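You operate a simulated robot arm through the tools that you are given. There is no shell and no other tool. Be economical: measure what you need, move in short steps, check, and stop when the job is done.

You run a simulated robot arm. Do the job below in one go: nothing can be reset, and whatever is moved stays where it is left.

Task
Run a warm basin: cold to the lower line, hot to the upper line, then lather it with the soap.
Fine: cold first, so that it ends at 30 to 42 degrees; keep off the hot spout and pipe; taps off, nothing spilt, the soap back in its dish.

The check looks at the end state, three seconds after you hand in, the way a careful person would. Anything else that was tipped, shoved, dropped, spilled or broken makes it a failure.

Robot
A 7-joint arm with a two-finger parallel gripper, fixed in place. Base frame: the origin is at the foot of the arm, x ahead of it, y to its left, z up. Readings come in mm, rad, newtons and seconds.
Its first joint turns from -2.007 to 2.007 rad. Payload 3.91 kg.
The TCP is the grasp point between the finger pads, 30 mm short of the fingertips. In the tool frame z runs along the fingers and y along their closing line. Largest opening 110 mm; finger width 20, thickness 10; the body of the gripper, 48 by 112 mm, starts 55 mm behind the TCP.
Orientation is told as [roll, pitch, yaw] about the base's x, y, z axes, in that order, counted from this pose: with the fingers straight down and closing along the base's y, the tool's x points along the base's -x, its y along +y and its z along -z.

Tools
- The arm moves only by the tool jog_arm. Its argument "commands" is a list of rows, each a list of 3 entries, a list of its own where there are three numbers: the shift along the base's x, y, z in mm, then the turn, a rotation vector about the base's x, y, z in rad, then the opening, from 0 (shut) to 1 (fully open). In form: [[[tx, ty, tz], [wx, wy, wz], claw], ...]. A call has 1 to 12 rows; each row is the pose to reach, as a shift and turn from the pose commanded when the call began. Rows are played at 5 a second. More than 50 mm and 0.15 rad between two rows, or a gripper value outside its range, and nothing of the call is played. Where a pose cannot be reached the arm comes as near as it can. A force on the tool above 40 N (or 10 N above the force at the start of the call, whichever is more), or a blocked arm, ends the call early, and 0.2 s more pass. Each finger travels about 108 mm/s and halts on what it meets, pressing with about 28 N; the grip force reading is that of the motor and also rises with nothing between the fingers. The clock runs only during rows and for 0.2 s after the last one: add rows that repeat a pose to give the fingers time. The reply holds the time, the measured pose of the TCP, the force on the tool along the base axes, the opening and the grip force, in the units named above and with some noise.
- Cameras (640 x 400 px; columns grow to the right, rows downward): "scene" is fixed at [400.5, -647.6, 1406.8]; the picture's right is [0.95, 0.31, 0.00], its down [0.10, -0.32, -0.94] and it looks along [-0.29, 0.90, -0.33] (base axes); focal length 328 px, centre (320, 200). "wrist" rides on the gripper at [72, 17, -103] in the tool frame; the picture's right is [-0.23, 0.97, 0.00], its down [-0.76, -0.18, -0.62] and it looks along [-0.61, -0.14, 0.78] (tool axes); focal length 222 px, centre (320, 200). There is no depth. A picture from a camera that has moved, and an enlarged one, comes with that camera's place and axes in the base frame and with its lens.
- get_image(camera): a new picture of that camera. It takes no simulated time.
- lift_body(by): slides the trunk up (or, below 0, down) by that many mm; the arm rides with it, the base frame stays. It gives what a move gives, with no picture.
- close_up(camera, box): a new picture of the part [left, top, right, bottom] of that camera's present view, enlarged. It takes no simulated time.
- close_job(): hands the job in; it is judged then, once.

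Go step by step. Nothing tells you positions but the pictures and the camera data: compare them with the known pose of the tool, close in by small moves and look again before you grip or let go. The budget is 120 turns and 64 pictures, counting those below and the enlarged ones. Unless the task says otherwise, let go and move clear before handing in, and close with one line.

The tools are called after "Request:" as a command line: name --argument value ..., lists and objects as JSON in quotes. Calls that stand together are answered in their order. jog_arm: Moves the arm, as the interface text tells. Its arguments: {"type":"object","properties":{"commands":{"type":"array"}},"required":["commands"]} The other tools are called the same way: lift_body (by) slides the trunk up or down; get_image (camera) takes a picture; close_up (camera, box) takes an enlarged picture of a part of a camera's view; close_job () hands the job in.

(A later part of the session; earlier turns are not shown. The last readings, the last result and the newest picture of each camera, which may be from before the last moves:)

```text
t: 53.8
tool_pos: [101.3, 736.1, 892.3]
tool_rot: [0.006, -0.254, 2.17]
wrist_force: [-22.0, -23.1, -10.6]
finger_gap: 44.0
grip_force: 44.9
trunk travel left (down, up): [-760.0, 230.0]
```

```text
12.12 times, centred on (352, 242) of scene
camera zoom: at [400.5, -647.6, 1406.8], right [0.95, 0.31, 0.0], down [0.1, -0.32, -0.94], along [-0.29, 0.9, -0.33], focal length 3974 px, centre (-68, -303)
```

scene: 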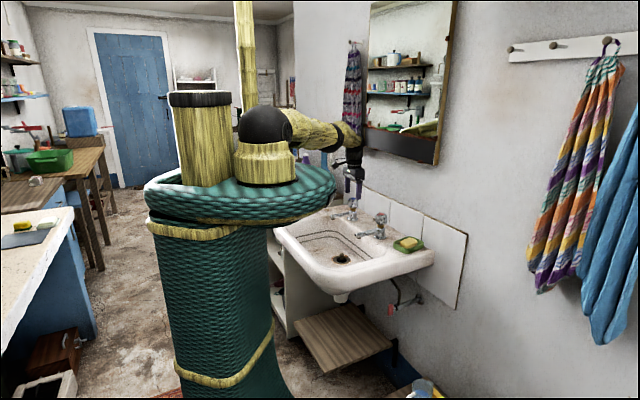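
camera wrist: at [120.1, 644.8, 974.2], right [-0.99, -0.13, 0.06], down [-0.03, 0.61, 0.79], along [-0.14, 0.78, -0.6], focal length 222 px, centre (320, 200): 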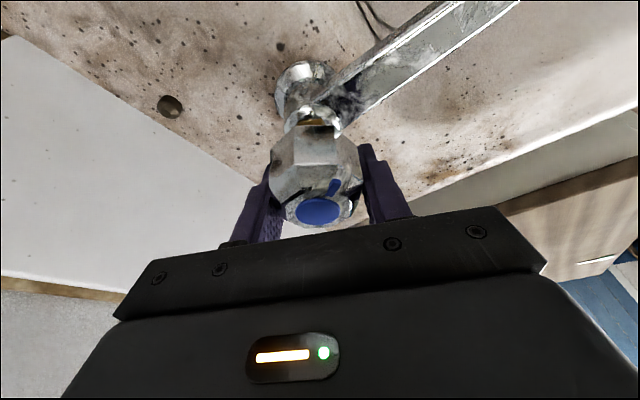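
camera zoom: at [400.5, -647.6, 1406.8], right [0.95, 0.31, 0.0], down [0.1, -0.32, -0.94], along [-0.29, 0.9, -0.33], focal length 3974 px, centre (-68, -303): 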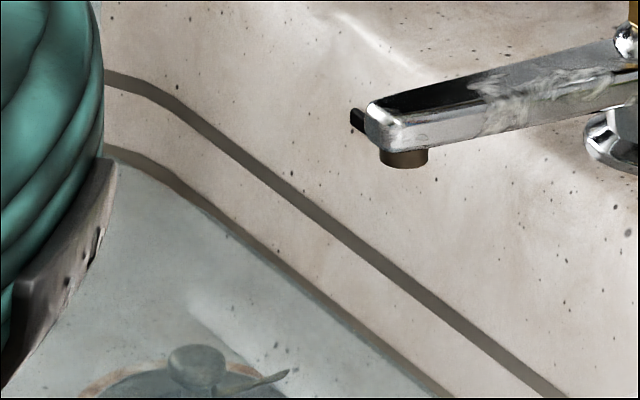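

The water is at the lower line now. I close the cold tap by turning back clockwise the full 0.75 rad.

Request:
jog_arm --commands '[[[0, 0, 0], [0, 0, -0.14], 0.2], [[0, 1, 0], [0, 0, -0.28], 0.2], [[0, 2, 0], [0, 0, -0.42], 0.2], [[2, 3, 0], [0, 0, -0.56], 0.2], [[4, 4, 0], [0, 0, -0.68], 0.2], [[5, 4, 0], [0, 0, -0.75], 0.2], [[5, 4, 0], [0, 0, -0.8], 0.2]]'

Request:
close_up --camera "scene" --box '[300, 180, 420, 270]'

Request:
close_up --camera "wrist" --box '[220, 80, 420, 240]'

```text
t: 55.4
tool_pos: [107.8, 738.4, 892.5]
tool_rot: [0.004, -0.251, 1.369]
wrist_force: [-12.5, -36.5, -4.6]
finger_gap: 43.8
grip_force: 45.0
trunk travel left (down, up): [-760.0, 230.0]
```

```text
4.44 times, centred on (360, 225) of scene
camera zoom: at [400.5, -647.6, 1406.8], right [0.95, 0.31, 0.0], down [0.1, -0.32, -0.94], along [-0.29, 0.9, -0.33], focal length 1457 px, centre (142, 89)
```

zoom: 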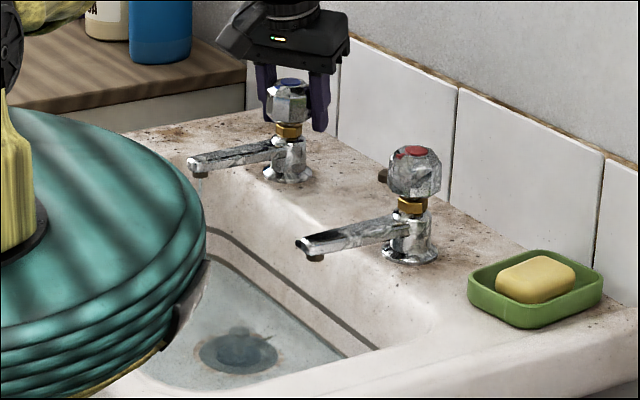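

```text
2.50 times, centred on (320, 160) of wrist
camera zoom: at [72.8, 649.3, 975.2], right [-0.91, 0.41, 0.06], down [0.29, 0.54, 0.79], along [0.29, 0.74, -0.61], focal length 555 px, centre (320, 300)
```

zoom: 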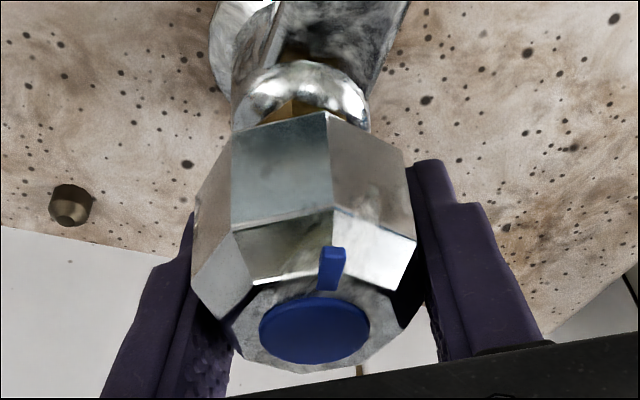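

The index mark shows the knob slipped and is still about 0.27 rad short of its shut position. I turn further clockwise.

Request:
jog_arm --commands '[[[0, -4, 0], [0, 0, 0], 0.2], [[0, -4, 0], [0, 0, -0.08], 0.2], [[0, -4, 0], [0, 0, -0.16], 0.2], [[0, -4, 0], [0, 0, -0.24], 0.2], [[0, -4, 0], [0, 0, -0.3], 0.2]]'

Request:
close_up --camera "scene" --box '[325, 195, 365, 225]'

Request:
close_up --camera "wrist" --box '[220, 80, 420, 240]'

```text
t: 56.6
tool_pos: [111.3, 739.8, 893.9]
tool_rot: [0.005, -0.263, 1.067]
wrist_force: [10.9, -10.8, -5.1]
finger_gap: 44.8
grip_force: 44.6
trunk travel left (down, up): [-760.0, 230.0]
```

```text
13.33 times, centred on (345, 210) of scene
camera zoom: at [400.5, -647.6, 1406.8], right [0.95, 0.31, 0.0], down [0.1, -0.32, -0.94], along [-0.29, 0.9, -0.33], focal length 4372 px, centre (-13, 67)
```

zoom: 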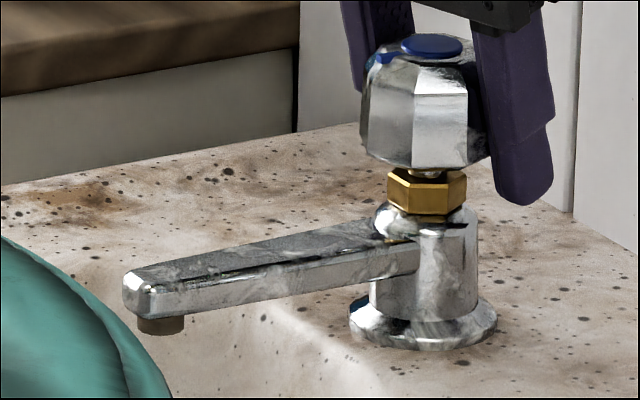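

```text
2.50 times, centred on (320, 160) of wrist
camera zoom: at [51.1, 663.7, 974.4], right [-0.75, 0.66, 0.06], down [0.44, 0.42, 0.8], along [0.5, 0.62, -0.6], focal length 555 px, centre (320, 300)
```

zoom: 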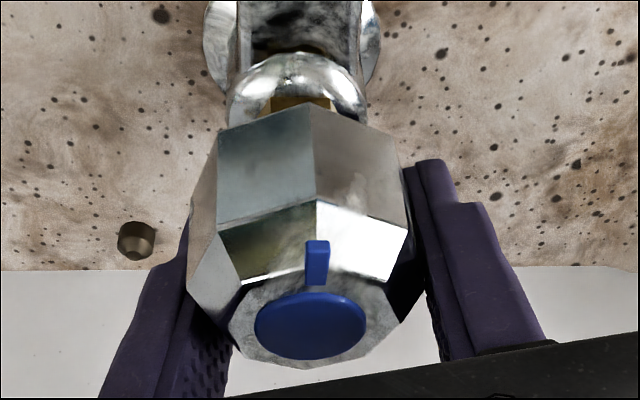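

The stream has stopped and the blue mark lines up with the spout, so cold is shut. I release, rise, straighten the tool and go above the hot tap.

Request:
jog_arm --commands '[[[0, 0, 0], [0, 0, 0], 0.5], [[0, 0, 0], [0, 0, 0], 0.75], [[0, 0, 40], [0, 0, 0], 0.75], [[0, -20, 80], [0, 0, 0], 0.75], [[10, -60, 100], [-0.115, 0.063, 0], 0.75], [[20, -100, 110], [-0.23, 0.127, 0], 0.75]]'

Request:
jog_arm --commands '[[[25, 0, 0], [0, 0, -0.14], 0.75], [[50, -5, 0], [0, 0, -0.28], 0.75], [[75, -20, 0], [0, 0, -0.42], 0.75], [[100, -40, 0], [0, 0, -0.56], 0.75], [[125, -60, 0], [0, 0, -0.7], 0.75]]'

Request:
get_image --camera "wrist"

Request:
close_up --camera "scene" --box '[300, 165, 440, 270]'

```text
t: 58.0
tool_pos: [128.4, 640.1, 1002.3]
tool_rot: [0.007, 0.007, 1.071]
wrist_force: [0.5, -0.3, 0.2]
finger_gap: 82.4
grip_force: 0.1
trunk travel left (down, up): [-760.0, 230.0]
```

```text
t: 59.2
tool_pos: [255.6, 579.9, 1004.8]
tool_rot: [0.007, 0.005, 0.367]
wrist_force: [-0.1, 1.2, -0.2]
finger_gap: 82.5
grip_force: 0.1
trunk travel left (down, up): [-760.0, 230.0]
```

```text
23 pictures are left
camera wrist: at [182.7, 569.2, 1107.7], right [-0.14, 0.99, 0.01], down [0.78, 0.1, 0.62], along [0.61, 0.09, -0.79], focal length 222 px, centre (320, 200)
```

wrist: 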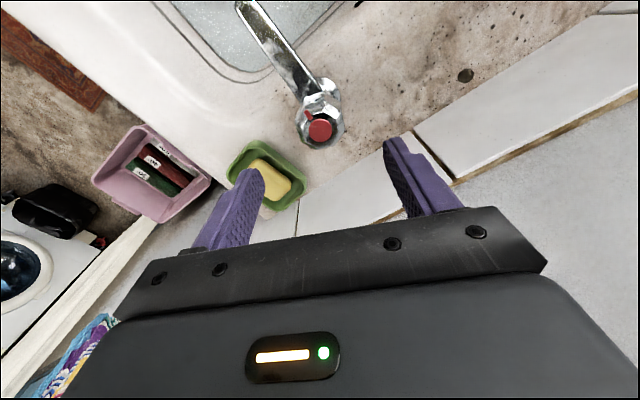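

```text
3.81 times, centred on (370, 218) of scene
camera zoom: at [400.5, -647.6, 1406.8], right [0.95, 0.31, 0.0], down [0.1, -0.32, -0.94], along [-0.29, 0.9, -0.33], focal length 1249 px, centre (130, 133)
```

zoom: 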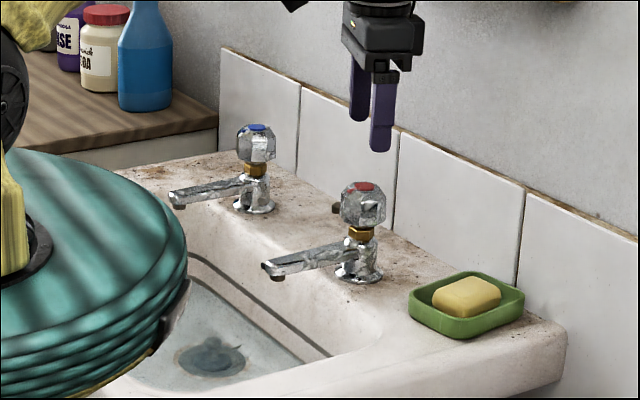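

The hot knob is at about [260, 581]. I lower straight over it, keeping the fingertips above the spout's height, and close.

Request:
jog_arm --commands '[[[4, 1, -40], [0, 0, 0], 0.75], [[4, 1, -75], [0, 0, 0], 0.75], [[4, 1, -95], [0, 0, 0], 0.75], [[4, 1, -107], [0, 0, 0], 0.75], [[4, 1, -107], [0, 0, 0], 0.5], [[4, 1, -107], [0, 0, 0], 0.3], [[4, 1, -107], [0, 0, 0], 0.2], [[4, 1, -107], [0, 0, 0], 0.2]]'

Request:
get_image --camera "wrist"

```text
t: 61.0
tool_pos: [257.7, 581.3, 895.9]
tool_rot: [0.005, 0.005, 0.369]
wrist_force: [0.6, 2.8, -0.1]
finger_gap: 44.0
grip_force: 45.1
trunk travel left (down, up): [-760.0, 230.0]
```

```text
21 pictures are left
camera wrist: at [185.0, 571.0, 999.4], right [-0.14, 0.99, 0.0], down [0.78, 0.11, 0.62], along [0.61, 0.09, -0.79], focal length 222 px, centre (320, 200)
```

wrist: 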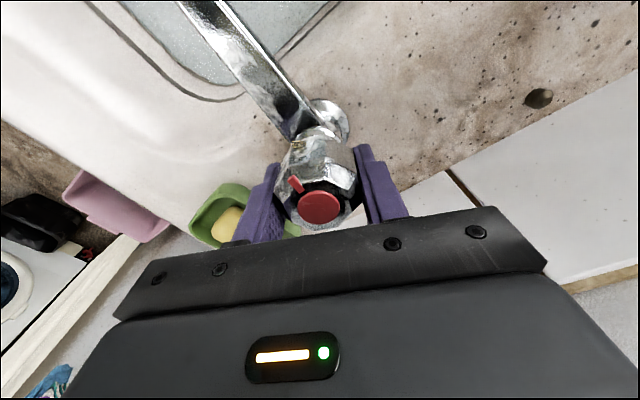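

Firm grip on flats (44 mm). I turn the hot knob counterclockwise by 0.75 rad and hold.

Request:
jog_arm --commands '[[[0, 0, 0], [0, 0, 0.12], 0.2], [[0, 0, 0], [0, 0, 0.24], 0.2], [[0, 0, 0], [0, 0, 0.36], 0.2], [[0, 0, 0], [0, 0, 0.48], 0.2], [[0, 0, 0], [0, 0, 0.6], 0.2], [[0, 0, 0], [0, 0, 0.75], 0.2], [[0, 0, 0], [0, 0, 0.75], 0.2]]'

Request:
close_up --camera "scene" --box '[320, 200, 400, 260]'

```text
t: 62.6
tool_pos: [256.3, 582.5, 896.1]
tool_rot: [0.007, 0.004, 1.122]
wrist_force: [-5.8, 17.0, 6.7]
finger_gap: 43.8
grip_force: 44.8
trunk travel left (down, up): [-760.0, 230.0]
```

```text
6.67 times, centred on (360, 230) of scene
camera zoom: at [400.5, -647.6, 1406.8], right [0.95, 0.31, 0.0], down [0.1, -0.32, -0.94], along [-0.29, 0.9, -0.33], focal length 2186 px, centre (53, 0)
```

zoom: 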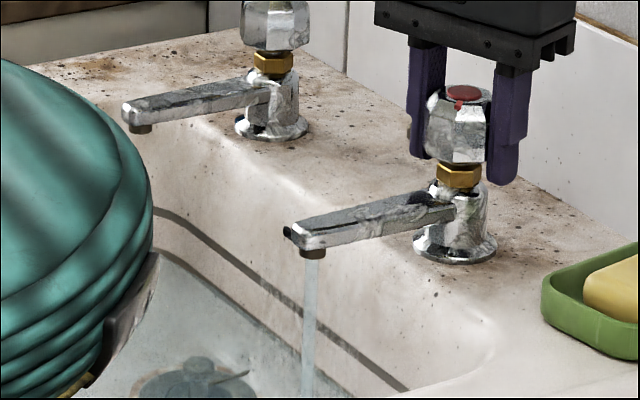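

Hot water runs into the basin. I wait about 10 s and check the level.

Request:
jog_arm --commands '[[[0, -1, 0], [0, 0, 0], 0.2], [[0, -1, 0], [0, 0, 0], 0.2], [[0, -1, 0], [0, 0, 0], 0.2], [[0, -1, 0], [0, 0, 0], 0.2], [[0, -1, 0], [0, 0, 0], 0.2], [[0, -1, 0], [0, 0, 0], 0.2], [[0, -1, 0], [0, 0, 0], 0.2], [[0, -1, 0], [0, 0, 0], 0.2], [[0, -1, 0], [0, 0, 0], 0.2], [[0, -1, 0], [0, 0, 0], 0.2], [[0, -1, 0], [0, 0, 0], 0.2], [[0, -1, 0], [0, 0, 0], 0.2]]'

Request:
jog_arm --commands '[[[0, 0, 0], [0, 0, 0], 0.2], [[0, 0, 0], [0, 0, 0], 0.2], [[0, 0, 0], [0, 0, 0], 0.2], [[0, 0, 0], [0, 0, 0], 0.2], [[0, 0, 0], [0, 0, 0], 0.2], [[0, 0, 0], [0, 0, 0], 0.2], [[0, 0, 0], [0, 0, 0], 0.2], [[0, 0, 0], [0, 0, 0], 0.2], [[0, 0, 0], [0, 0, 0], 0.2], [[0, 0, 0], [0, 0, 0], 0.2], [[0, 0, 0], [0, 0, 0], 0.2], [[0, 0, 0], [0, 0, 0], 0.2]]'

Request:
jog_arm --commands '[[[0, 0, 0], [0, 0, 0], 0.2], [[0, 0, 0], [0, 0, 0], 0.2], [[0, 0, 0], [0, 0, 0], 0.2], [[0, 0, 0], [0, 0, 0], 0.2], [[0, 0, 0], [0, 0, 0], 0.2], [[0, 0, 0], [0, 0, 0], 0.2], [[0, 0, 0], [0, 0, 0], 0.2], [[0, 0, 0], [0, 0, 0], 0.2], [[0, 0, 0], [0, 0, 0], 0.2], [[0, 0, 0], [0, 0, 0], 0.2], [[0, 0, 0], [0, 0, 0], 0.2], [[0, 0, 0], [0, 0, 0], 0.2]]'

Request:
close_up --camera "scene" --box '[330, 225, 374, 258]'

```text
t: 65.2
tool_pos: [255.7, 582.6, 896.5]
tool_rot: [0.005, 0.002, 1.117]
wrist_force: [-9.9, 30.2, 17.7]
finger_gap: 43.8
grip_force: 45.3
trunk travel left (down, up): [-760.0, 230.0]
```

```text
t: 67.8
tool_pos: [254.9, 582.9, 896.0]
tool_rot: [0.005, 0.001, 1.119]
wrist_force: [-11.5, 28.7, 15.9]
finger_gap: 43.7
grip_force: 44.6
trunk travel left (down, up): [-760.0, 230.0]
```

```text
t: 70.4
tool_pos: [255.7, 584.0, 895.3]
tool_rot: [0.005, 0.001, 1.118]
wrist_force: [-11.0, 28.1, 16.2]
finger_gap: 43.7
grip_force: 45.0
trunk travel left (down, up): [-760.0, 230.0]
```

```text
12.12 times, centred on (352, 242) of scene
camera zoom: at [400.5, -647.6, 1406.8], right [0.95, 0.31, 0.0], down [0.1, -0.32, -0.94], along [-0.29, 0.9, -0.33], focal length 3974 px, centre (-68, -303)
```

zoom: 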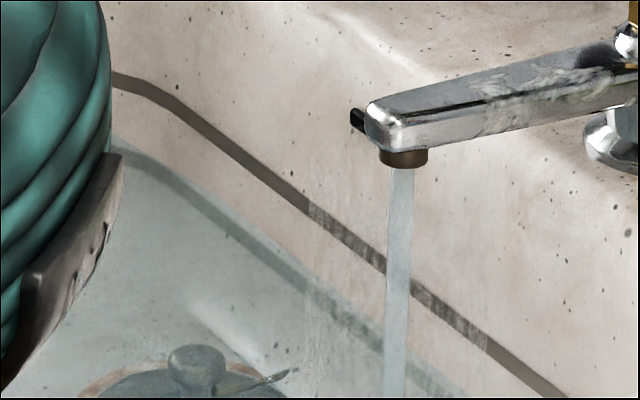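

The level is about a third of the way to the upper line after 9 s. I relax the side load and wait about 13 s more.

Request:
jog_arm --commands '[[[-1, 2, 0], [0, 0, 0], 0.2], [[-1, 2, 0], [0, 0, 0], 0.2], [[-1, 2, 0], [0, 0, 0], 0.2], [[-1, 2, 0], [0, 0, 0], 0.2], [[-1, 2, 0], [0, 0, 0], 0.2], [[-1, 2, 0], [0, 0, 0], 0.2], [[-1, 2, 0], [0, 0, 0], 0.2], [[-1, 2, 0], [0, 0, 0], 0.2], [[-1, 2, 0], [0, 0, 0], 0.2], [[-1, 2, 0], [0, 0, 0], 0.2], [[-1, 2, 0], [0, 0, 0], 0.2], [[-1, 2, 0], [0, 0, 0], 0.2]]'

Request:
jog_arm --commands '[[[0, 0, 0], [0, 0, 0], 0.2], [[0, 0, 0], [0, 0, 0], 0.2], [[0, 0, 0], [0, 0, 0], 0.2], [[0, 0, 0], [0, 0, 0], 0.2], [[0, 0, 0], [0, 0, 0], 0.2], [[0, 0, 0], [0, 0, 0], 0.2], [[0, 0, 0], [0, 0, 0], 0.2], [[0, 0, 0], [0, 0, 0], 0.2], [[0, 0, 0], [0, 0, 0], 0.2], [[0, 0, 0], [0, 0, 0], 0.2], [[0, 0, 0], [0, 0, 0], 0.2], [[0, 0, 0], [0, 0, 0], 0.2]]'

Request:
jog_arm --commands '[[[0, 0, 0], [0, 0, 0], 0.2], [[0, 0, 0], [0, 0, 0], 0.2], [[0, 0, 0], [0, 0, 0], 0.2], [[0, 0, 0], [0, 0, 0], 0.2], [[0, 0, 0], [0, 0, 0], 0.2], [[0, 0, 0], [0, 0, 0], 0.2], [[0, 0, 0], [0, 0, 0], 0.2], [[0, 0, 0], [0, 0, 0], 0.2], [[0, 0, 0], [0, 0, 0], 0.2], [[0, 0, 0], [0, 0, 0], 0.2], [[0, 0, 0], [0, 0, 0], 0.2], [[0, 0, 0], [0, 0, 0], 0.2]]'

Request:
jog_arm --commands '[[[0, 0, 0], [0, 0, 0], 0.2], [[0, 0, 0], [0, 0, 0], 0.2], [[0, 0, 0], [0, 0, 0], 0.2], [[0, 0, 0], [0, 0, 0], 0.2], [[0, 0, 0], [0, 0, 0], 0.2], [[0, 0, 0], [0, 0, 0], 0.2], [[0, 0, 0], [0, 0, 0], 0.2], [[0, 0, 0], [0, 0, 0], 0.2], [[0, 0, 0], [0, 0, 0], 0.2], [[0, 0, 0], [0, 0, 0], 0.2], [[0, 0, 0], [0, 0, 0], 0.2], [[0, 0, 0], [0, 0, 0], 0.2]]'

Request:
jog_arm --commands '[[[0, 0, 0], [0, 0, 0], 0.2], [[0, 0, 0], [0, 0, 0], 0.2], [[0, 0, 0], [0, 0, 0], 0.2], [[0, 0, 0], [0, 0, 0], 0.2], [[0, 0, 0], [0, 0, 0], 0.2], [[0, 0, 0], [0, 0, 0], 0.2], [[0, 0, 0], [0, 0, 0], 0.2], [[0, 0, 0], [0, 0, 0], 0.2], [[0, 0, 0], [0, 0, 0], 0.2], [[0, 0, 0], [0, 0, 0], 0.2]]'

Request:
close_up --camera "scene" --box '[330, 225, 374, 258]'

```text
t: 73.0
tool_pos: [256.6, 582.2, 894.6]
tool_rot: [0.006, 0.006, 1.118]
wrist_force: [-2.8, 17.9, 13.7]
finger_gap: 44.0
grip_force: 45.0
trunk travel left (down, up): [-760.0, 230.0]
```

```text
t: 75.6
tool_pos: [256.1, 582.0, 896.4]
tool_rot: [0.005, 0.004, 1.118]
wrist_force: [-2.6, 17.4, 14.9]
finger_gap: 43.9
grip_force: 44.7
trunk travel left (down, up): [-760.0, 230.0]
```

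```text
t: 78.2
tool_pos: [255.7, 583.0, 895.4]
tool_rot: [0.006, 0.006, 1.118]
wrist_force: [-1.2, 16.9, 14.8]
finger_gap: 44.1
grip_force: 45.6
trunk travel left (down, up): [-760.0, 230.0]
```

```text
t: 80.8
tool_pos: [255.2, 583.9, 894.8]
tool_rot: [0.006, 0.006, 1.12]
wrist_force: [-1.1, 16.8, 13.7]
finger_gap: 43.9
grip_force: 44.7
trunk travel left (down, up): [-760.0, 230.0]
```

```text
t: 83.0
tool_pos: [255.8, 582.2, 895.9]
tool_rot: [0.005, 0.006, 1.119]
wrist_force: [-2.3, 17.6, 13.5]
finger_gap: 44.0
grip_force: 44.9
trunk travel left (down, up): [-760.0, 230.0]
```

```text
12.12 times, centred on (352, 242) of scene
camera zoom: at [400.5, -647.6, 1406.8], right [0.95, 0.31, 0.0], down [0.1, -0.32, -0.94], along [-0.29, 0.9, -0.33], focal length 3974 px, centre (-68, -303)
```

zoom: 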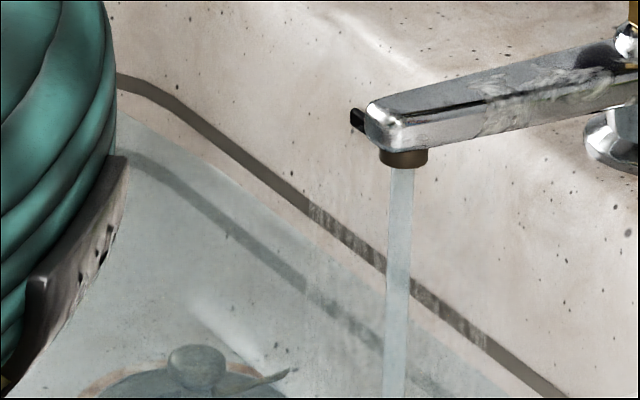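

About 27 px to the upper line at a little over 2 px/s; I wait 10 s more.

Request:
jog_arm --commands '[[[0, 0, 0], [0, 0, 0], 0.2], [[0, 0, 0], [0, 0, 0], 0.2], [[0, 0, 0], [0, 0, 0], 0.2], [[0, 0, 0], [0, 0, 0], 0.2], [[0, 0, 0], [0, 0, 0], 0.2], [[0, 0, 0], [0, 0, 0], 0.2], [[0, 0, 0], [0, 0, 0], 0.2], [[0, 0, 0], [0, 0, 0], 0.2], [[0, 0, 0], [0, 0, 0], 0.2], [[0, 0, 0], [0, 0, 0], 0.2], [[0, 0, 0], [0, 0, 0], 0.2], [[0, 0, 0], [0, 0, 0], 0.2]]'

Request:
jog_arm --commands '[[[0, 0, 0], [0, 0, 0], 0.2], [[0, 0, 0], [0, 0, 0], 0.2], [[0, 0, 0], [0, 0, 0], 0.2], [[0, 0, 0], [0, 0, 0], 0.2], [[0, 0, 0], [0, 0, 0], 0.2], [[0, 0, 0], [0, 0, 0], 0.2], [[0, 0, 0], [0, 0, 0], 0.2], [[0, 0, 0], [0, 0, 0], 0.2], [[0, 0, 0], [0, 0, 0], 0.2], [[0, 0, 0], [0, 0, 0], 0.2], [[0, 0, 0], [0, 0, 0], 0.2], [[0, 0, 0], [0, 0, 0], 0.2]]'

Request:
jog_arm --commands '[[[0, 0, 0], [0, 0, 0], 0.2], [[0, 0, 0], [0, 0, 0], 0.2], [[0, 0, 0], [0, 0, 0], 0.2], [[0, 0, 0], [0, 0, 0], 0.2], [[0, 0, 0], [0, 0, 0], 0.2], [[0, 0, 0], [0, 0, 0], 0.2], [[0, 0, 0], [0, 0, 0], 0.2], [[0, 0, 0], [0, 0, 0], 0.2], [[0, 0, 0], [0, 0, 0], 0.2], [[0, 0, 0], [0, 0, 0], 0.2], [[0, 0, 0], [0, 0, 0], 0.2], [[0, 0, 0], [0, 0, 0], 0.2]]'

Request:
jog_arm --commands '[[[0, 0, 0], [0, 0, 0], 0.2], [[0, 0, 0], [0, 0, 0], 0.2], [[0, 0, 0], [0, 0, 0], 0.2], [[0, 0, 0], [0, 0, 0], 0.2], [[0, 0, 0], [0, 0, 0], 0.2], [[0, 0, 0], [0, 0, 0], 0.2], [[0, 0, 0], [0, 0, 0], 0.2]]'

Request:
close_up --camera "scene" --box '[330, 225, 374, 258]'

```text
t: 85.6
tool_pos: [255.5, 583.4, 894.9]
tool_rot: [0.005, 0.006, 1.119]
wrist_force: [-2.2, 16.8, 14.1]
finger_gap: 44.0
grip_force: 45.4
trunk travel left (down, up): [-760.0, 230.0]
```

```text
t: 88.2
tool_pos: [255.5, 582.8, 895.8]
tool_rot: [0.002, 0.006, 1.118]
wrist_force: [-2.6, 16.9, 13.5]
finger_gap: 43.7
grip_force: 44.9
trunk travel left (down, up): [-760.0, 230.0]
```

```text
t: 90.8
tool_pos: [256.8, 582.5, 893.3]
tool_rot: [0.006, 0.005, 1.118]
wrist_force: [-2.4, 16.3, 13.7]
finger_gap: 43.8
grip_force: 45.0
trunk travel left (down, up): [-760.0, 230.0]
```

```text
t: 92.4
tool_pos: [256.4, 583.5, 894.4]
tool_rot: [0.006, 0.006, 1.118]
wrist_force: [-2.5, 15.4, 12.2]
finger_gap: 43.8
grip_force: 45.1
trunk travel left (down, up): [-760.0, 230.0]
```

```text
12.12 times, centred on (352, 242) of scene
camera zoom: at [400.5, -647.6, 1406.8], right [0.95, 0.31, 0.0], down [0.1, -0.32, -0.94], along [-0.29, 0.9, -0.33], focal length 3974 px, centre (-68, -303)
```

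zoom: 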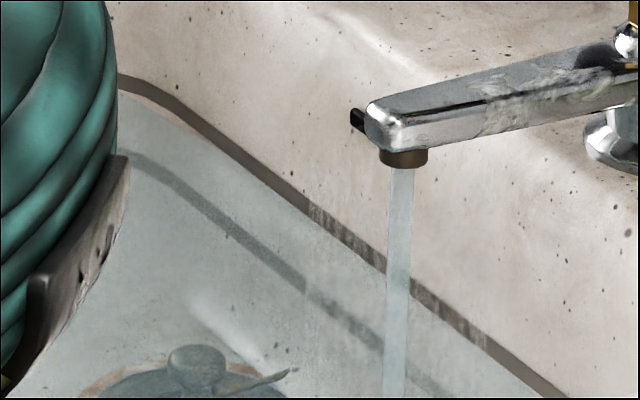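

Nearly there: about 8 px to the line's middle. I wait 3 s and then close the hot tap clockwise.

Request:
jog_arm --commands '[[[0, 0, 0], [0, 0, 0], 0.2], [[0, 0, 0], [0, 0, 0], 0.2], [[0, 0, 0], [0, 0, 0], 0.2], [[0, 0, 0], [0, 0, 0], 0.2], [[0, 0, 0], [0, 0, 0], 0.2], [[0, 0, 0], [0, 0, 0], 0.2], [[0, 0, 0], [0, 0, 0], 0.2], [[0, 0, 0], [0, 0, 0], 0.2], [[0, 0, 0], [0, 0, 0], 0.2], [[0, 0, 0], [0, 0, 0], 0.2], [[0, 0, 0], [0, 0, 0], 0.2], [[0, 0, 0], [0, 0, 0], 0.2]]'

Request:
jog_arm --commands '[[[0, 0, 0], [0, 0, -0.14], 0.2], [[0, 0, 0], [0, 0, -0.28], 0.2], [[0, 0, 0], [0, 0, -0.42], 0.2], [[0, 0, 0], [0, 0, -0.56], 0.2], [[1, 0, 0], [0, 0, -0.7], 0.2], [[1, 0, 0], [0, 0, -0.76], 0.2], [[1, 0, 0], [0, 0, -0.8], 0.2]]'

Request:
get_image --camera "wrist"

Request:
close_up --camera "scene" --box '[330, 225, 374, 258]'

```text
t: 95.0
tool_pos: [255.9, 582.1, 894.8]
tool_rot: [0.006, 0.004, 1.119]
wrist_force: [-2.9, 14.7, 12.3]
finger_gap: 43.9
grip_force: 44.7
trunk travel left (down, up): [-760.0, 230.0]
```

```text
t: 96.6
tool_pos: [257.2, 582.4, 894.4]
tool_rot: [0.005, 0.005, 0.319]
wrist_force: [-1.1, 3.3, 14.0]
finger_gap: 44.7
grip_force: 45.5
trunk travel left (down, up): [-760.0, 230.0]
```

```text
16 pictures are left
camera wrist: at [183.7, 574.2, 998.7], right [-0.09, 1.0, 0.0], down [0.78, 0.07, 0.62], along [0.62, 0.06, -0.79], focal length 222 px, centre (320, 200)
```

wrist: 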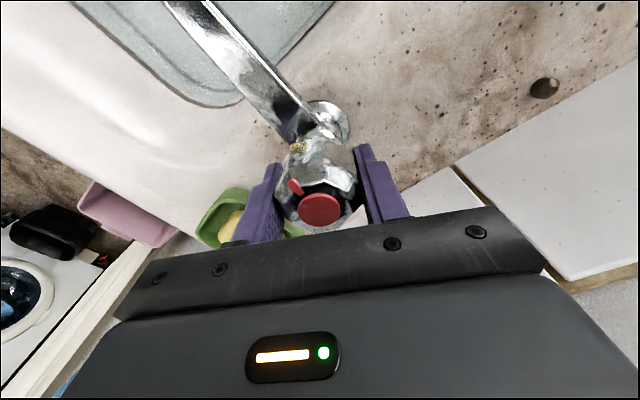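

```text
12.12 times, centred on (352, 242) of scene
camera zoom: at [400.5, -647.6, 1406.8], right [0.95, 0.31, 0.0], down [0.1, -0.32, -0.94], along [-0.29, 0.9, -0.33], focal length 3974 px, centre (-68, -303)
```

zoom: 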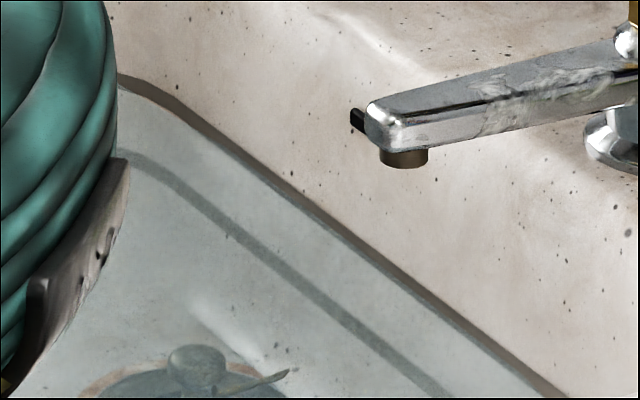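

Level is on the upper line and hot is shut. I release, rise, and go above the soap dish for a look.

Request:
jog_arm --commands '[[[0, 0, 0], [0, 0, 0], 0.5], [[0, 0, 0], [0, 0, 0], 0.75], [[0, 0, 0], [0, 0, 0], 0.75], [[0, 0, 40], [0, 0, 0], 0.75], [[0, 0, 80], [0, 0, 0], 0.75], [[25, -15, 100], [0, 0, 0.14], 0.75], [[50, -30, 100], [0, 0, 0.28], 0.75], [[75, -45, 100], [0, 0, 0.43], 0.75], [[98, -62, 80], [0, 0, 0.43], 0.75]]'

Request:
get_image --camera "wrist"

```text
t: 98.6
tool_pos: [354.6, 521.5, 974.1]
tool_rot: [0.006, 0.005, 0.752]
wrist_force: [-0.6, -0.2, 0.2]
finger_gap: 82.4
grip_force: 0.0
trunk travel left (down, up): [-760.0, 230.0]
```

```text
14 pictures are left
camera wrist: at [291.8, 484.7, 1079.1], right [-0.5, 0.87, 0.0], down [0.68, 0.39, 0.62], along [0.53, 0.31, -0.79], focal length 222 px, centre (320, 200)
```

wrist: 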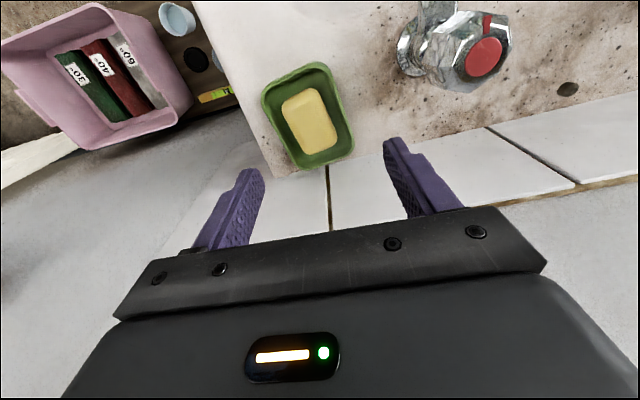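

The soap is centred near [362, 514], long axis about 55° in plan, about 47 mm wide. One enlarged look to judge how far it stands proud of the dish.

Request:
close_up --camera "scene" --box '[384, 226, 432, 262]'

Request:
close_up --camera "wrist" --box '[250, 50, 370, 180]'

```text
11.11 times, centred on (408, 244) of scene
camera zoom: at [400.5, -647.6, 1406.8], right [0.95, 0.31, 0.0], down [0.1, -0.32, -0.94], along [-0.29, 0.9, -0.33], focal length 3643 px, centre (-658, -289)
```

zoom: 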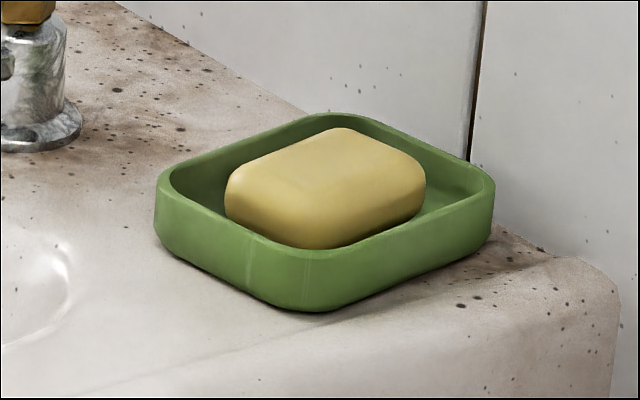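

```text
3.08 times, centred on (310, 115) of wrist
camera zoom: at [291.8, 484.7, 1079.1], right [-0.5, 0.87, 0.0], down [0.68, 0.39, 0.62], along [0.53, 0.31, -0.79], focal length 684 px, centre (351, 462)
```

zoom: 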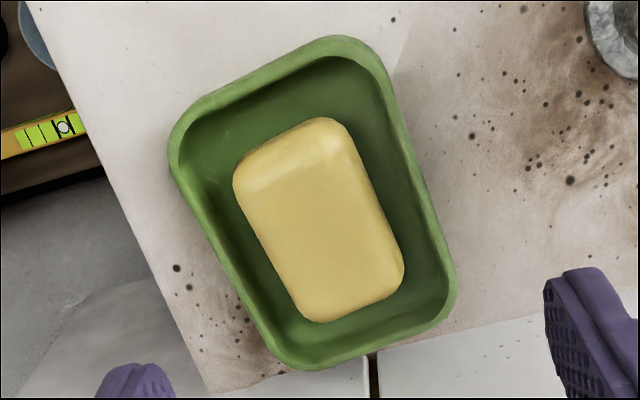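

The soap stands about 10 mm proud of the dish and is 41 mm wide, axis at 54°. I align the tool (yaw 0.95) and lower to just above the dish rim, then check heights.

Request:
jog_arm --commands '[[[5, -3, -30], [0, 0, 0.1], 0.65], [[9.5, -5.5, -60], [0, 0, 0.2], 0.6], [[9.5, -5.5, -80], [0, 0, 0.2], 0.58], [[9.5, -5.5, -88], [0, 0, 0.2], 0.58]]'

Request:
close_up --camera "scene" --box '[384, 226, 432, 262]'

Request:
close_up --camera "wrist" --box '[200, 80, 440, 230]'

```text
t: 99.6
tool_pos: [365.2, 514.7, 887.5]
tool_rot: [0.008, 0.006, 0.949]
wrist_force: [-0.4, -0.1, 0.2]
finger_gap: 63.9
grip_force: 0.0
trunk travel left (down, up): [-760.0, 230.0]
```

```text
11.11 times, centred on (408, 244) of scene
camera zoom: at [400.5, -647.6, 1406.8], right [0.95, 0.31, 0.0], down [0.1, -0.32, -0.94], along [-0.29, 0.9, -0.33], focal length 3643 px, centre (-658, -289)
```

zoom: 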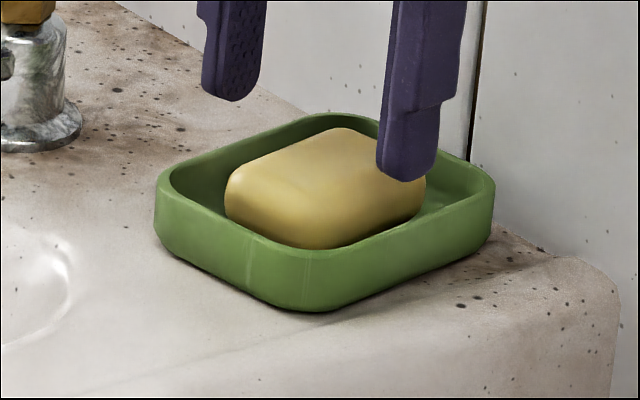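

```text
2.67 times, centred on (320, 155) of wrist
camera zoom: at [309.7, 466.3, 991.2], right [-0.66, 0.75, 0.0], down [0.59, 0.52, 0.62], along [0.46, 0.41, -0.79], focal length 592 px, centre (320, 320)
```

zoom: 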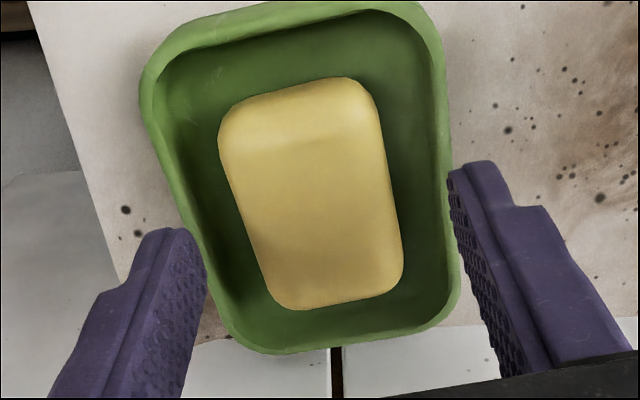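

Alignment is good: soap top ≈ 843, rim ≈ 833, 15 mm clear each side. I narrow the fingers to 48 mm, lower beside the soap, and close on it.

Request:
jog_arm --commands '[[[1, -1, 0], [0, 0, 0], 0.44], [[1, -1, 0], [0, 0, 0], 0.44], [[1, -1, -12], [0, 0, 0], 0.44], [[1, -1, -20], [0, 0, 0], 0.44], [[1, -1, -26], [0, 0, 0], 0.44], [[1, -1, -31], [0, 0, 0], 0.44]]'

Request:
close_up --camera "scene" --box '[384, 226, 432, 262]'

```text
t: 101.0
tool_pos: [366.7, 514.0, 856.5]
tool_rot: [0.007, 0.006, 0.95]
wrist_force: [0.2, -0.6, 1.0]
finger_gap: 48.3
grip_force: 0.1
trunk travel left (down, up): [-760.0, 230.0]
```

```text
11.11 times, centred on (408, 244) of scene
camera zoom: at [400.5, -647.6, 1406.8], right [0.95, 0.31, 0.0], down [0.1, -0.32, -0.94], along [-0.29, 0.9, -0.33], focal length 3643 px, centre (-658, -289)
```

zoom: 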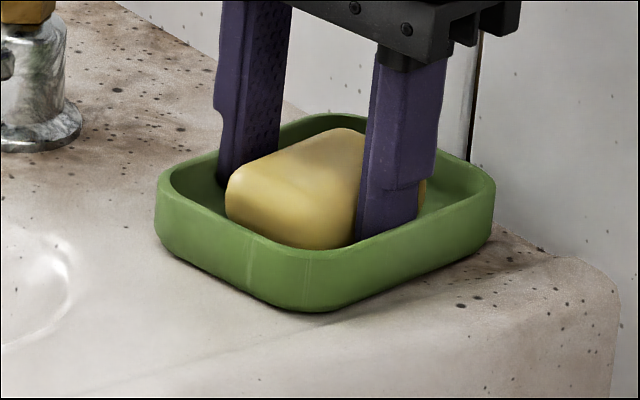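

The fingers straddle the soap cleanly inside the dish. I close and lift it straight up.

Request:
jog_arm --commands '[[[0, 0, 0], [0, 0, 0], 0.34], [[0, 0, 0], [0, 0, 0], 0.25], [[0, 0, 0], [0, 0, 0], 0.25], [[0, 0, 10], [0, 0, 0], 0.25], [[0, 0, 30], [0, 0, 0], 0.25], [[0, 0, 60], [0, 0, 0], 0.25], [[0, 0, 95], [0, 0, 0], 0.25]]'

Request:
get_image --camera "wrist"

```text
t: 102.6
tool_pos: [366.9, 512.2, 951.1]
tool_rot: [0.007, 0.006, 0.949]
wrist_force: [-0.2, -0.1, -0.9]
finger_gap: 42.8
grip_force: 27.8
trunk travel left (down, up): [-760.0, 230.0]
```

```text
8 pictures are left
camera wrist: at [311.9, 464.2, 1055.6], right [-0.66, 0.75, 0.0], down [0.59, 0.52, 0.62], along [0.46, 0.41, -0.79], focal length 222 px, centre (320, 200)
```

wrist: 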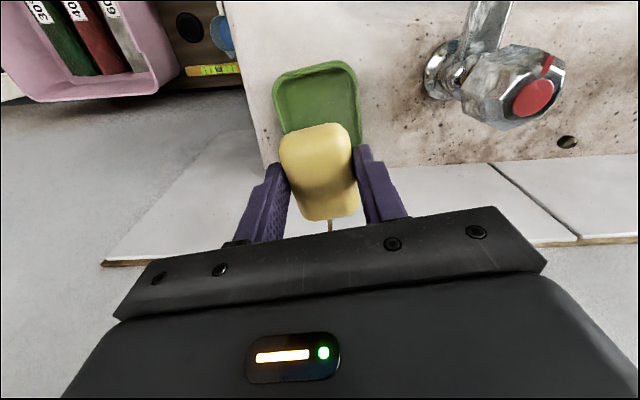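

Soap is held firmly and the dish is undisturbed. I carry it high over the basin, well clear of the hot spout.

Request:
jog_arm --commands '[[[0, 0, 35], [0, 0, 0], 0.25], [[-40, -28, 35], [0, 0, 0], 0.25], [[-85, -45, 35], [0, 0, 0], 0.25], [[-130, -55, 35], [0, 0, 0], 0.25], [[-175, -45, 35], [0, 0, 0], 0.25], [[-220, -30, 35], [0, 0, 0], 0.25], [[-262, -5, 35], [0, 0, 0], 0.25], [[-301, 22, 35], [0, 0, 0], 0.25], [[-301, 22, -10], [0, 0, 0], 0.25], [[-301, 22, -55], [0, 0, 0], 0.25], [[-301, 22, -100], [0, 0, 0], 0.25]]'

Request:
close_up --camera "scene" --box '[290, 190, 410, 280]'

```text
t: 105.0
tool_pos: [68.1, 534.2, 852.8]
tool_rot: [0.006, 0.006, 0.948]
wrist_force: [0.6, -0.5, -1.1]
finger_gap: 43.1
grip_force: 27.7
trunk travel left (down, up): [-760.0, 230.0]
```

```text
4.44 times, centred on (350, 235) of scene
camera zoom: at [400.5, -647.6, 1406.8], right [0.95, 0.31, 0.0], down [0.1, -0.32, -0.94], along [-0.29, 0.9, -0.33], focal length 1457 px, centre (187, 44)
```

zoom: 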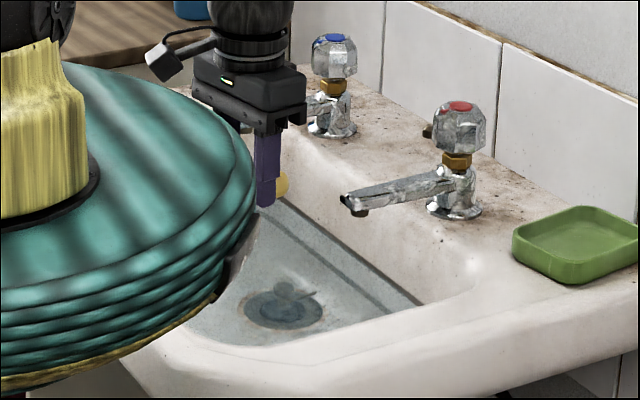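

The soap hangs over open water, clear of both spouts. I lower it in (TCP about 778) and swish gently.

Request:
jog_arm --commands '[[[6, 6, -30], [0, 0, 0], 0.25], [[12, 12, -55], [0, 0, 0], 0.25], [[12, 12, -75], [0, 0, 0], 0.25], [[24, 24, -75], [0, 0, 0], 0.25], [[34, 34, -75], [0, 0, 0], 0.25], [[22, 22, -75], [0, 0, 0], 0.25], [[8, 8, -75], [0, 0, 0], 0.25], [[-6, -6, -75], [0, 0, 0], 0.25], [[8, 8, -75], [0, 0, 0], 0.25], [[22, 22, -75], [0, 0, 0], 0.25], [[34, 34, -75], [0, 0, 0], 0.25], [[22, 22, -75], [0, 0, 0], 0.25]]'

Request:
jog_arm --commands '[[[-14, -14, 0], [0, 0, 0], 0.25], [[-28, -28, 0], [0, 0, 0], 0.25], [[-14, -14, 0], [0, 0, 0], 0.25], [[0, 0, 0], [0, 0, 0], 0.25], [[12, 12, 0], [0, 0, 0], 0.25], [[0, 0, 0], [0, 0, 0], 0.25], [[-14, -14, 0], [0, 0, 0], 0.25], [[-28, -28, 0], [0, 0, 0], 0.25], [[-14, -14, 0], [0, 0, 0], 0.25], [[0, 0, 0], [0, 0, 0], 0.25], [[12, 12, 0], [0, 0, 0], 0.25], [[0, 0, 0], [0, 0, 0], 0.25]]'

Request:
close_up --camera "scene" --box '[290, 190, 410, 280]'

```text
t: 107.6
tool_pos: [88.7, 558.5, 777.0]
tool_rot: [0.008, 0.004, 0.95]
wrist_force: [-1.1, -0.3, 0.1]
finger_gap: 43.0
grip_force: 27.8
trunk travel left (down, up): [-760.0, 230.0]
```

```text
t: 110.2
tool_pos: [86.5, 557.3, 776.7]
tool_rot: [0.008, 0.004, 0.95]
wrist_force: [-0.1, -0.6, 0.3]
finger_gap: 42.8
grip_force: 27.6
trunk travel left (down, up): [-760.0, 230.0]
```

```text
4.44 times, centred on (350, 235) of scene
camera zoom: at [400.5, -647.6, 1406.8], right [0.95, 0.31, 0.0], down [0.1, -0.32, -0.94], along [-0.29, 0.9, -0.33], focal length 1457 px, centre (187, 44)
```

zoom: 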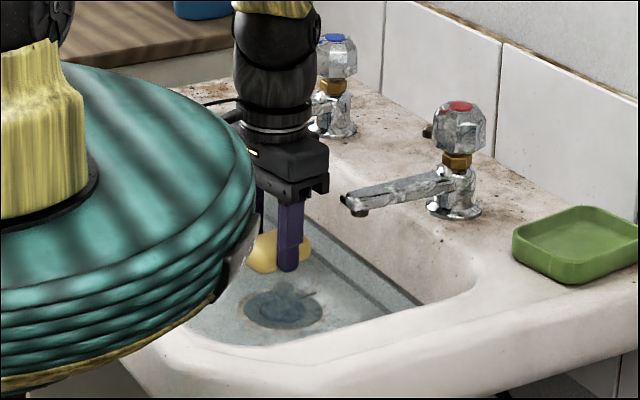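

No foam yet: judging by the drain knob (716), the water is nearer 730, so the soap is still just above it. I move forward of the plug knob and lower 24 mm more, then swish.

Request:
jog_arm --commands '[[[-17, -17, 0], [0, 0, 0], 0.25], [[-35, -35, 0], [0, 0, 0], 0.25], [[-35, -35, -10], [0, 0, 0], 0.25], [[-35, -35, -18], [0, 0, 0], 0.25], [[-35, -35, -24], [0, 0, 0], 0.25], [[-25, -46, -24], [0, 0, 0], 0.25], [[-16, -54, -24], [0, 0, 0], 0.25], [[-25, -46, -24], [0, 0, 0], 0.25], [[-36, -35, -24], [0, 0, 0], 0.25], [[-46, -24, -24], [0, 0, 0], 0.25], [[-54, -16, -24], [0, 0, 0], 0.25], [[-46, -24, -24], [0, 0, 0], 0.25]]'

Request:
jog_arm --commands '[[[11, -11, 0], [0, 0, 0], 0.25], [[22, -22, 0], [0, 0, 0], 0.25], [[31, -31, 0], [0, 0, 0], 0.25], [[20, -20, 0], [0, 0, 0], 0.25], [[8, -10, 0], [0, 0, 0], 0.25], [[-4, 4, 0], [0, 0, 0], 0.25], [[-10, 10, 0], [0, 0, 0], 0.25], [[0, 0, 0], [0, 0, 0], 0.25], [[11, -11, 0], [0, 0, 0], 0.25], [[22, -22, 0], [0, 0, 0], 0.25], [[31, -31, 0], [0, 0, 0], 0.25], [[20, -20, 0], [0, 0, 0], 0.25]]'

Request:
close_up --camera "scene" --box '[290, 190, 410, 280]'

```text
t: 112.8
tool_pos: [42.2, 533.0, 752.3]
tool_rot: [0.005, 0.007, 0.95]
wrist_force: [0.0, 0.1, -1.9]
finger_gap: 43.2
grip_force: 27.7
trunk travel left (down, up): [-760.0, 230.0]
```

```text
t: 115.4
tool_pos: [62.8, 513.3, 750.6]
tool_rot: [0.005, 0.005, 0.949]
wrist_force: [-0.3, -0.3, -0.9]
finger_gap: 43.3
grip_force: 28.2
trunk travel left (down, up): [-760.0, 230.0]
```

```text
4.44 times, centred on (350, 235) of scene
camera zoom: at [400.5, -647.6, 1406.8], right [0.95, 0.31, 0.0], down [0.1, -0.32, -0.94], along [-0.29, 0.9, -0.33], focal length 1457 px, centre (187, 44)
```

zoom: 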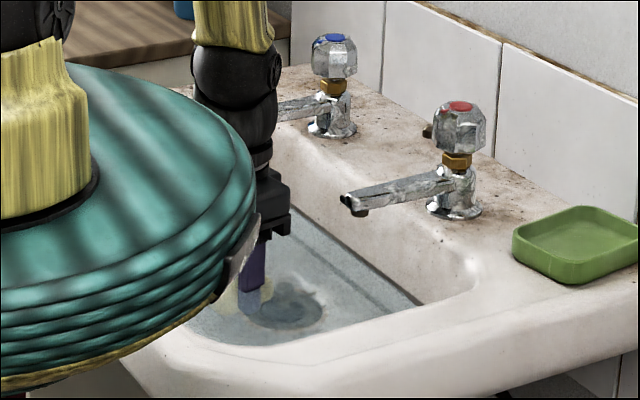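

Now the soap is in the water and a pale bloom seems to start. I keep swishing for several more seconds.

Request:
jog_arm --commands '[[[-14, 14, 0], [0, 0, 0], 0.25], [[-28, 28, 0], [0, 0, 0], 0.25], [[-14, 14, 0], [0, 0, 0], 0.25], [[0, 0, 0], [0, 0, 0], 0.25], [[10, -10, 0], [0, 0, 0], 0.25], [[0, 0, 0], [0, 0, 0], 0.25], [[-14, 14, 0], [0, 0, 0], 0.25], [[-28, 28, 0], [0, 0, 0], 0.25], [[-14, 14, 0], [0, 0, 0], 0.25], [[0, 0, 0], [0, 0, 0], 0.25], [[10, -10, 0], [0, 0, 0], 0.25], [[0, 0, 0], [0, 0, 0], 0.25]]'

Request:
jog_arm --commands '[[[-14, 14, 0], [0, 0, 0], 0.25], [[-28, 28, 0], [0, 0, 0], 0.25], [[-14, 14, 0], [0, 0, 0], 0.25], [[0, 0, 0], [0, 0, 0], 0.25], [[10, -10, 0], [0, 0, 0], 0.25], [[0, 0, 0], [0, 0, 0], 0.25], [[-14, 14, 0], [0, 0, 0], 0.25], [[-28, 28, 0], [0, 0, 0], 0.25], [[-14, 14, 0], [0, 0, 0], 0.25], [[0, 0, 0], [0, 0, 0], 0.25], [[10, -10, 0], [0, 0, 0], 0.25], [[0, 0, 0], [0, 0, 0], 0.25]]'

Request:
jog_arm --commands '[[[-14, 14, 0], [0, 0, 0], 0.25], [[-28, 28, 0], [0, 0, 0], 0.25], [[-14, 14, 0], [0, 0, 0], 0.25], [[0, 0, 0], [0, 0, 0], 0.25], [[10, -10, 0], [0, 0, 0], 0.25], [[0, 0, 0], [0, 0, 0], 0.25], [[-14, 14, 0], [0, 0, 0], 0.25], [[-28, 28, 0], [0, 0, 0], 0.25], [[-14, 14, 0], [0, 0, 0], 0.25], [[0, 0, 0], [0, 0, 0], 0.25], [[10, -10, 0], [0, 0, 0], 0.25], [[0, 0, 0], [0, 0, 0], 0.25]]'

Request:
get_image --camera "wrist"

```text
t: 118.0
tool_pos: [61.4, 514.7, 752.5]
tool_rot: [0.007, 0.005, 0.95]
wrist_force: [0.0, -0.4, -0.2]
finger_gap: 43.4
grip_force: 27.4
trunk travel left (down, up): [-760.0, 230.0]
```

```text
t: 120.6
tool_pos: [61.3, 515.1, 753.1]
tool_rot: [0.006, 0.006, 0.949]
wrist_force: [0.3, 0.3, -0.2]
finger_gap: 43.3
grip_force: 27.8
trunk travel left (down, up): [-760.0, 230.0]
```

```text
t: 123.2
tool_pos: [61.3, 515.0, 754.5]
tool_rot: [0.005, 0.004, 0.95]
wrist_force: [-0.1, 0.4, -1.1]
finger_gap: 43.1
grip_force: 28.2
trunk travel left (down, up): [-760.0, 230.0]
```

```text
4 pictures are left
camera wrist: at [6.6, 465.6, 857.4], right [-0.66, 0.75, 0.0], down [0.59, 0.52, 0.62], along [0.46, 0.41, -0.79], focal length 222 px, centre (320, 200)
```

wrist: 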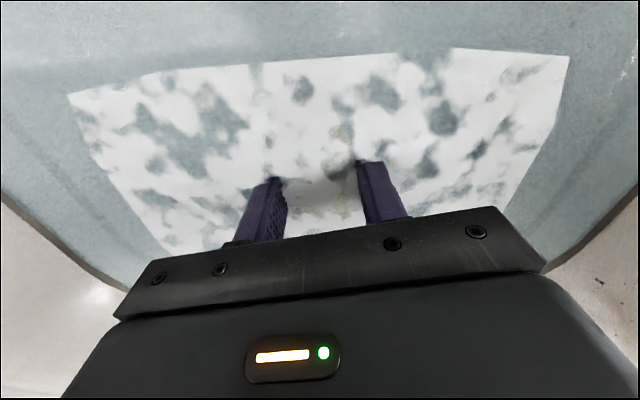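

White lather is spreading over the middle of the basin. A few more strokes to make it full, then I raise the soap and let it drip over the basin.

Request:
jog_arm --commands '[[[-14, 14, 0], [0, 0, 0], 0.25], [[-28, 28, 0], [0, 0, 0], 0.25], [[-14, 14, 0], [0, 0, 0], 0.25], [[0, 0, 0], [0, 0, 0], 0.25], [[10, -10, 0], [0, 0, 0], 0.25], [[0, 0, 0], [0, 0, 0], 0.25], [[-14, 14, 0], [0, 0, 0], 0.25], [[-28, 28, 0], [0, 0, 0], 0.25], [[-14, 14, 0], [0, 0, 0], 0.25], [[0, 0, 0], [0, 0, 0], 0.25], [[10, -10, 0], [0, 0, 0], 0.25], [[0, 0, 0], [0, 0, 0], 0.25]]'

Request:
jog_arm --commands '[[[-14, 14, 0], [0, 0, 0], 0.25], [[-28, 28, 0], [0, 0, 0], 0.25], [[-14, 14, 0], [0, 0, 0], 0.25], [[0, 0, 0], [0, 0, 0], 0.25], [[10, -10, 0], [0, 0, 0], 0.25], [[0, 0, 0], [0, 0, 0], 0.25], [[-14, 14, 0], [0, 0, 0], 0.25], [[-28, 28, 0], [0, 0, 0], 0.25], [[-14, 14, 0], [0, 0, 0], 0.25], [[0, 0, 0], [0, 0, 0], 0.25], [[10, -10, 0], [0, 0, 0], 0.25], [[0, 0, 0], [0, 0, 0], 0.25]]'

Request:
jog_arm --commands '[[[-14, 14, 0], [0, 0, 0], 0.25], [[-28, 28, 0], [0, 0, 0], 0.25], [[-14, 14, 0], [0, 0, 0], 0.25], [[0, 0, 0], [0, 0, 0], 0.25], [[10, -10, 0], [0, 0, 0], 0.25], [[0, 0, 0], [0, 0, 0], 0.25], [[-14, 14, 0], [0, 0, 0], 0.25], [[-28, 28, 0], [0, 0, 0], 0.25], [[-14, 14, 0], [0, 0, 0], 0.25], [[0, 0, 0], [0, 0, 0], 0.25], [[10, -10, 0], [0, 0, 0], 0.25], [[0, 0, 0], [0, 0, 0], 0.25]]'

Request:
jog_arm --commands '[[[0, 0, 10], [0, 0, 0], 0.25], [[0, 0, 22], [0, 0, 0], 0.25], [[0, 0, 36], [0, 0, 0], 0.25], [[0, 0, 50], [0, 0, 0], 0.25], [[0, 0, 50], [0, 0, 0], 0.25], [[0, 0, 50], [0, 0, 0], 0.25], [[0, 0, 50], [0, 0, 0], 0.25], [[0, 0, 50], [0, 0, 0], 0.25], [[0, 0, 50], [0, 0, 0], 0.25], [[0, 0, 50], [0, 0, 0], 0.25], [[0, 0, 50], [0, 0, 0], 0.25], [[0, 0, 50], [0, 0, 0], 0.25]]'

Request:
get_image --camera "wrist"

```text
t: 125.8
tool_pos: [61.4, 513.4, 753.6]
tool_rot: [0.004, 0.006, 0.949]
wrist_force: [0.6, -0.1, -0.5]
finger_gap: 43.1
grip_force: 28.0
trunk travel left (down, up): [-760.0, 230.0]
```

```text
t: 128.4
tool_pos: [60.9, 512.8, 753.7]
tool_rot: [0.005, 0.006, 0.949]
wrist_force: [-0.5, 0.0, -0.5]
finger_gap: 42.8
grip_force: 28.0
trunk travel left (down, up): [-760.0, 230.0]
```

```text
t: 131.0
tool_pos: [61.5, 513.1, 751.7]
tool_rot: [0.006, 0.005, 0.95]
wrist_force: [0.1, -0.4, -1.0]
finger_gap: 43.4
grip_force: 28.2
trunk travel left (down, up): [-760.0, 230.0]
```

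```text
t: 133.6
tool_pos: [62.0, 513.0, 802.2]
tool_rot: [0.008, 0.007, 0.949]
wrist_force: [-0.7, 0.1, -0.3]
finger_gap: 43.1
grip_force: 28.2
trunk travel left (down, up): [-760.0, 230.0]
```

```text
3 pictures are left
camera wrist: at [6.8, 464.8, 905.9], right [-0.66, 0.75, 0.0], down [0.59, 0.52, 0.62], along [0.46, 0.41, -0.79], focal length 222 px, centre (320, 200)
```

wrist: 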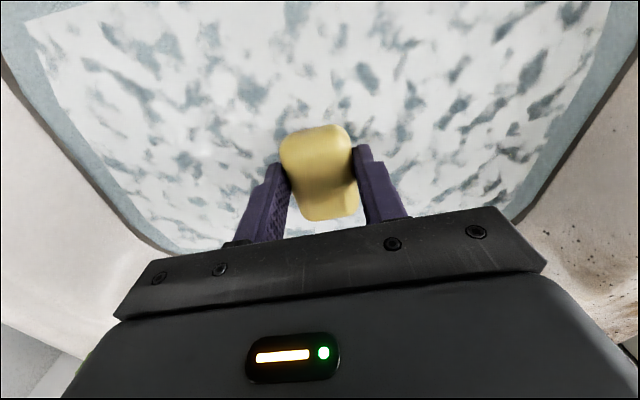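

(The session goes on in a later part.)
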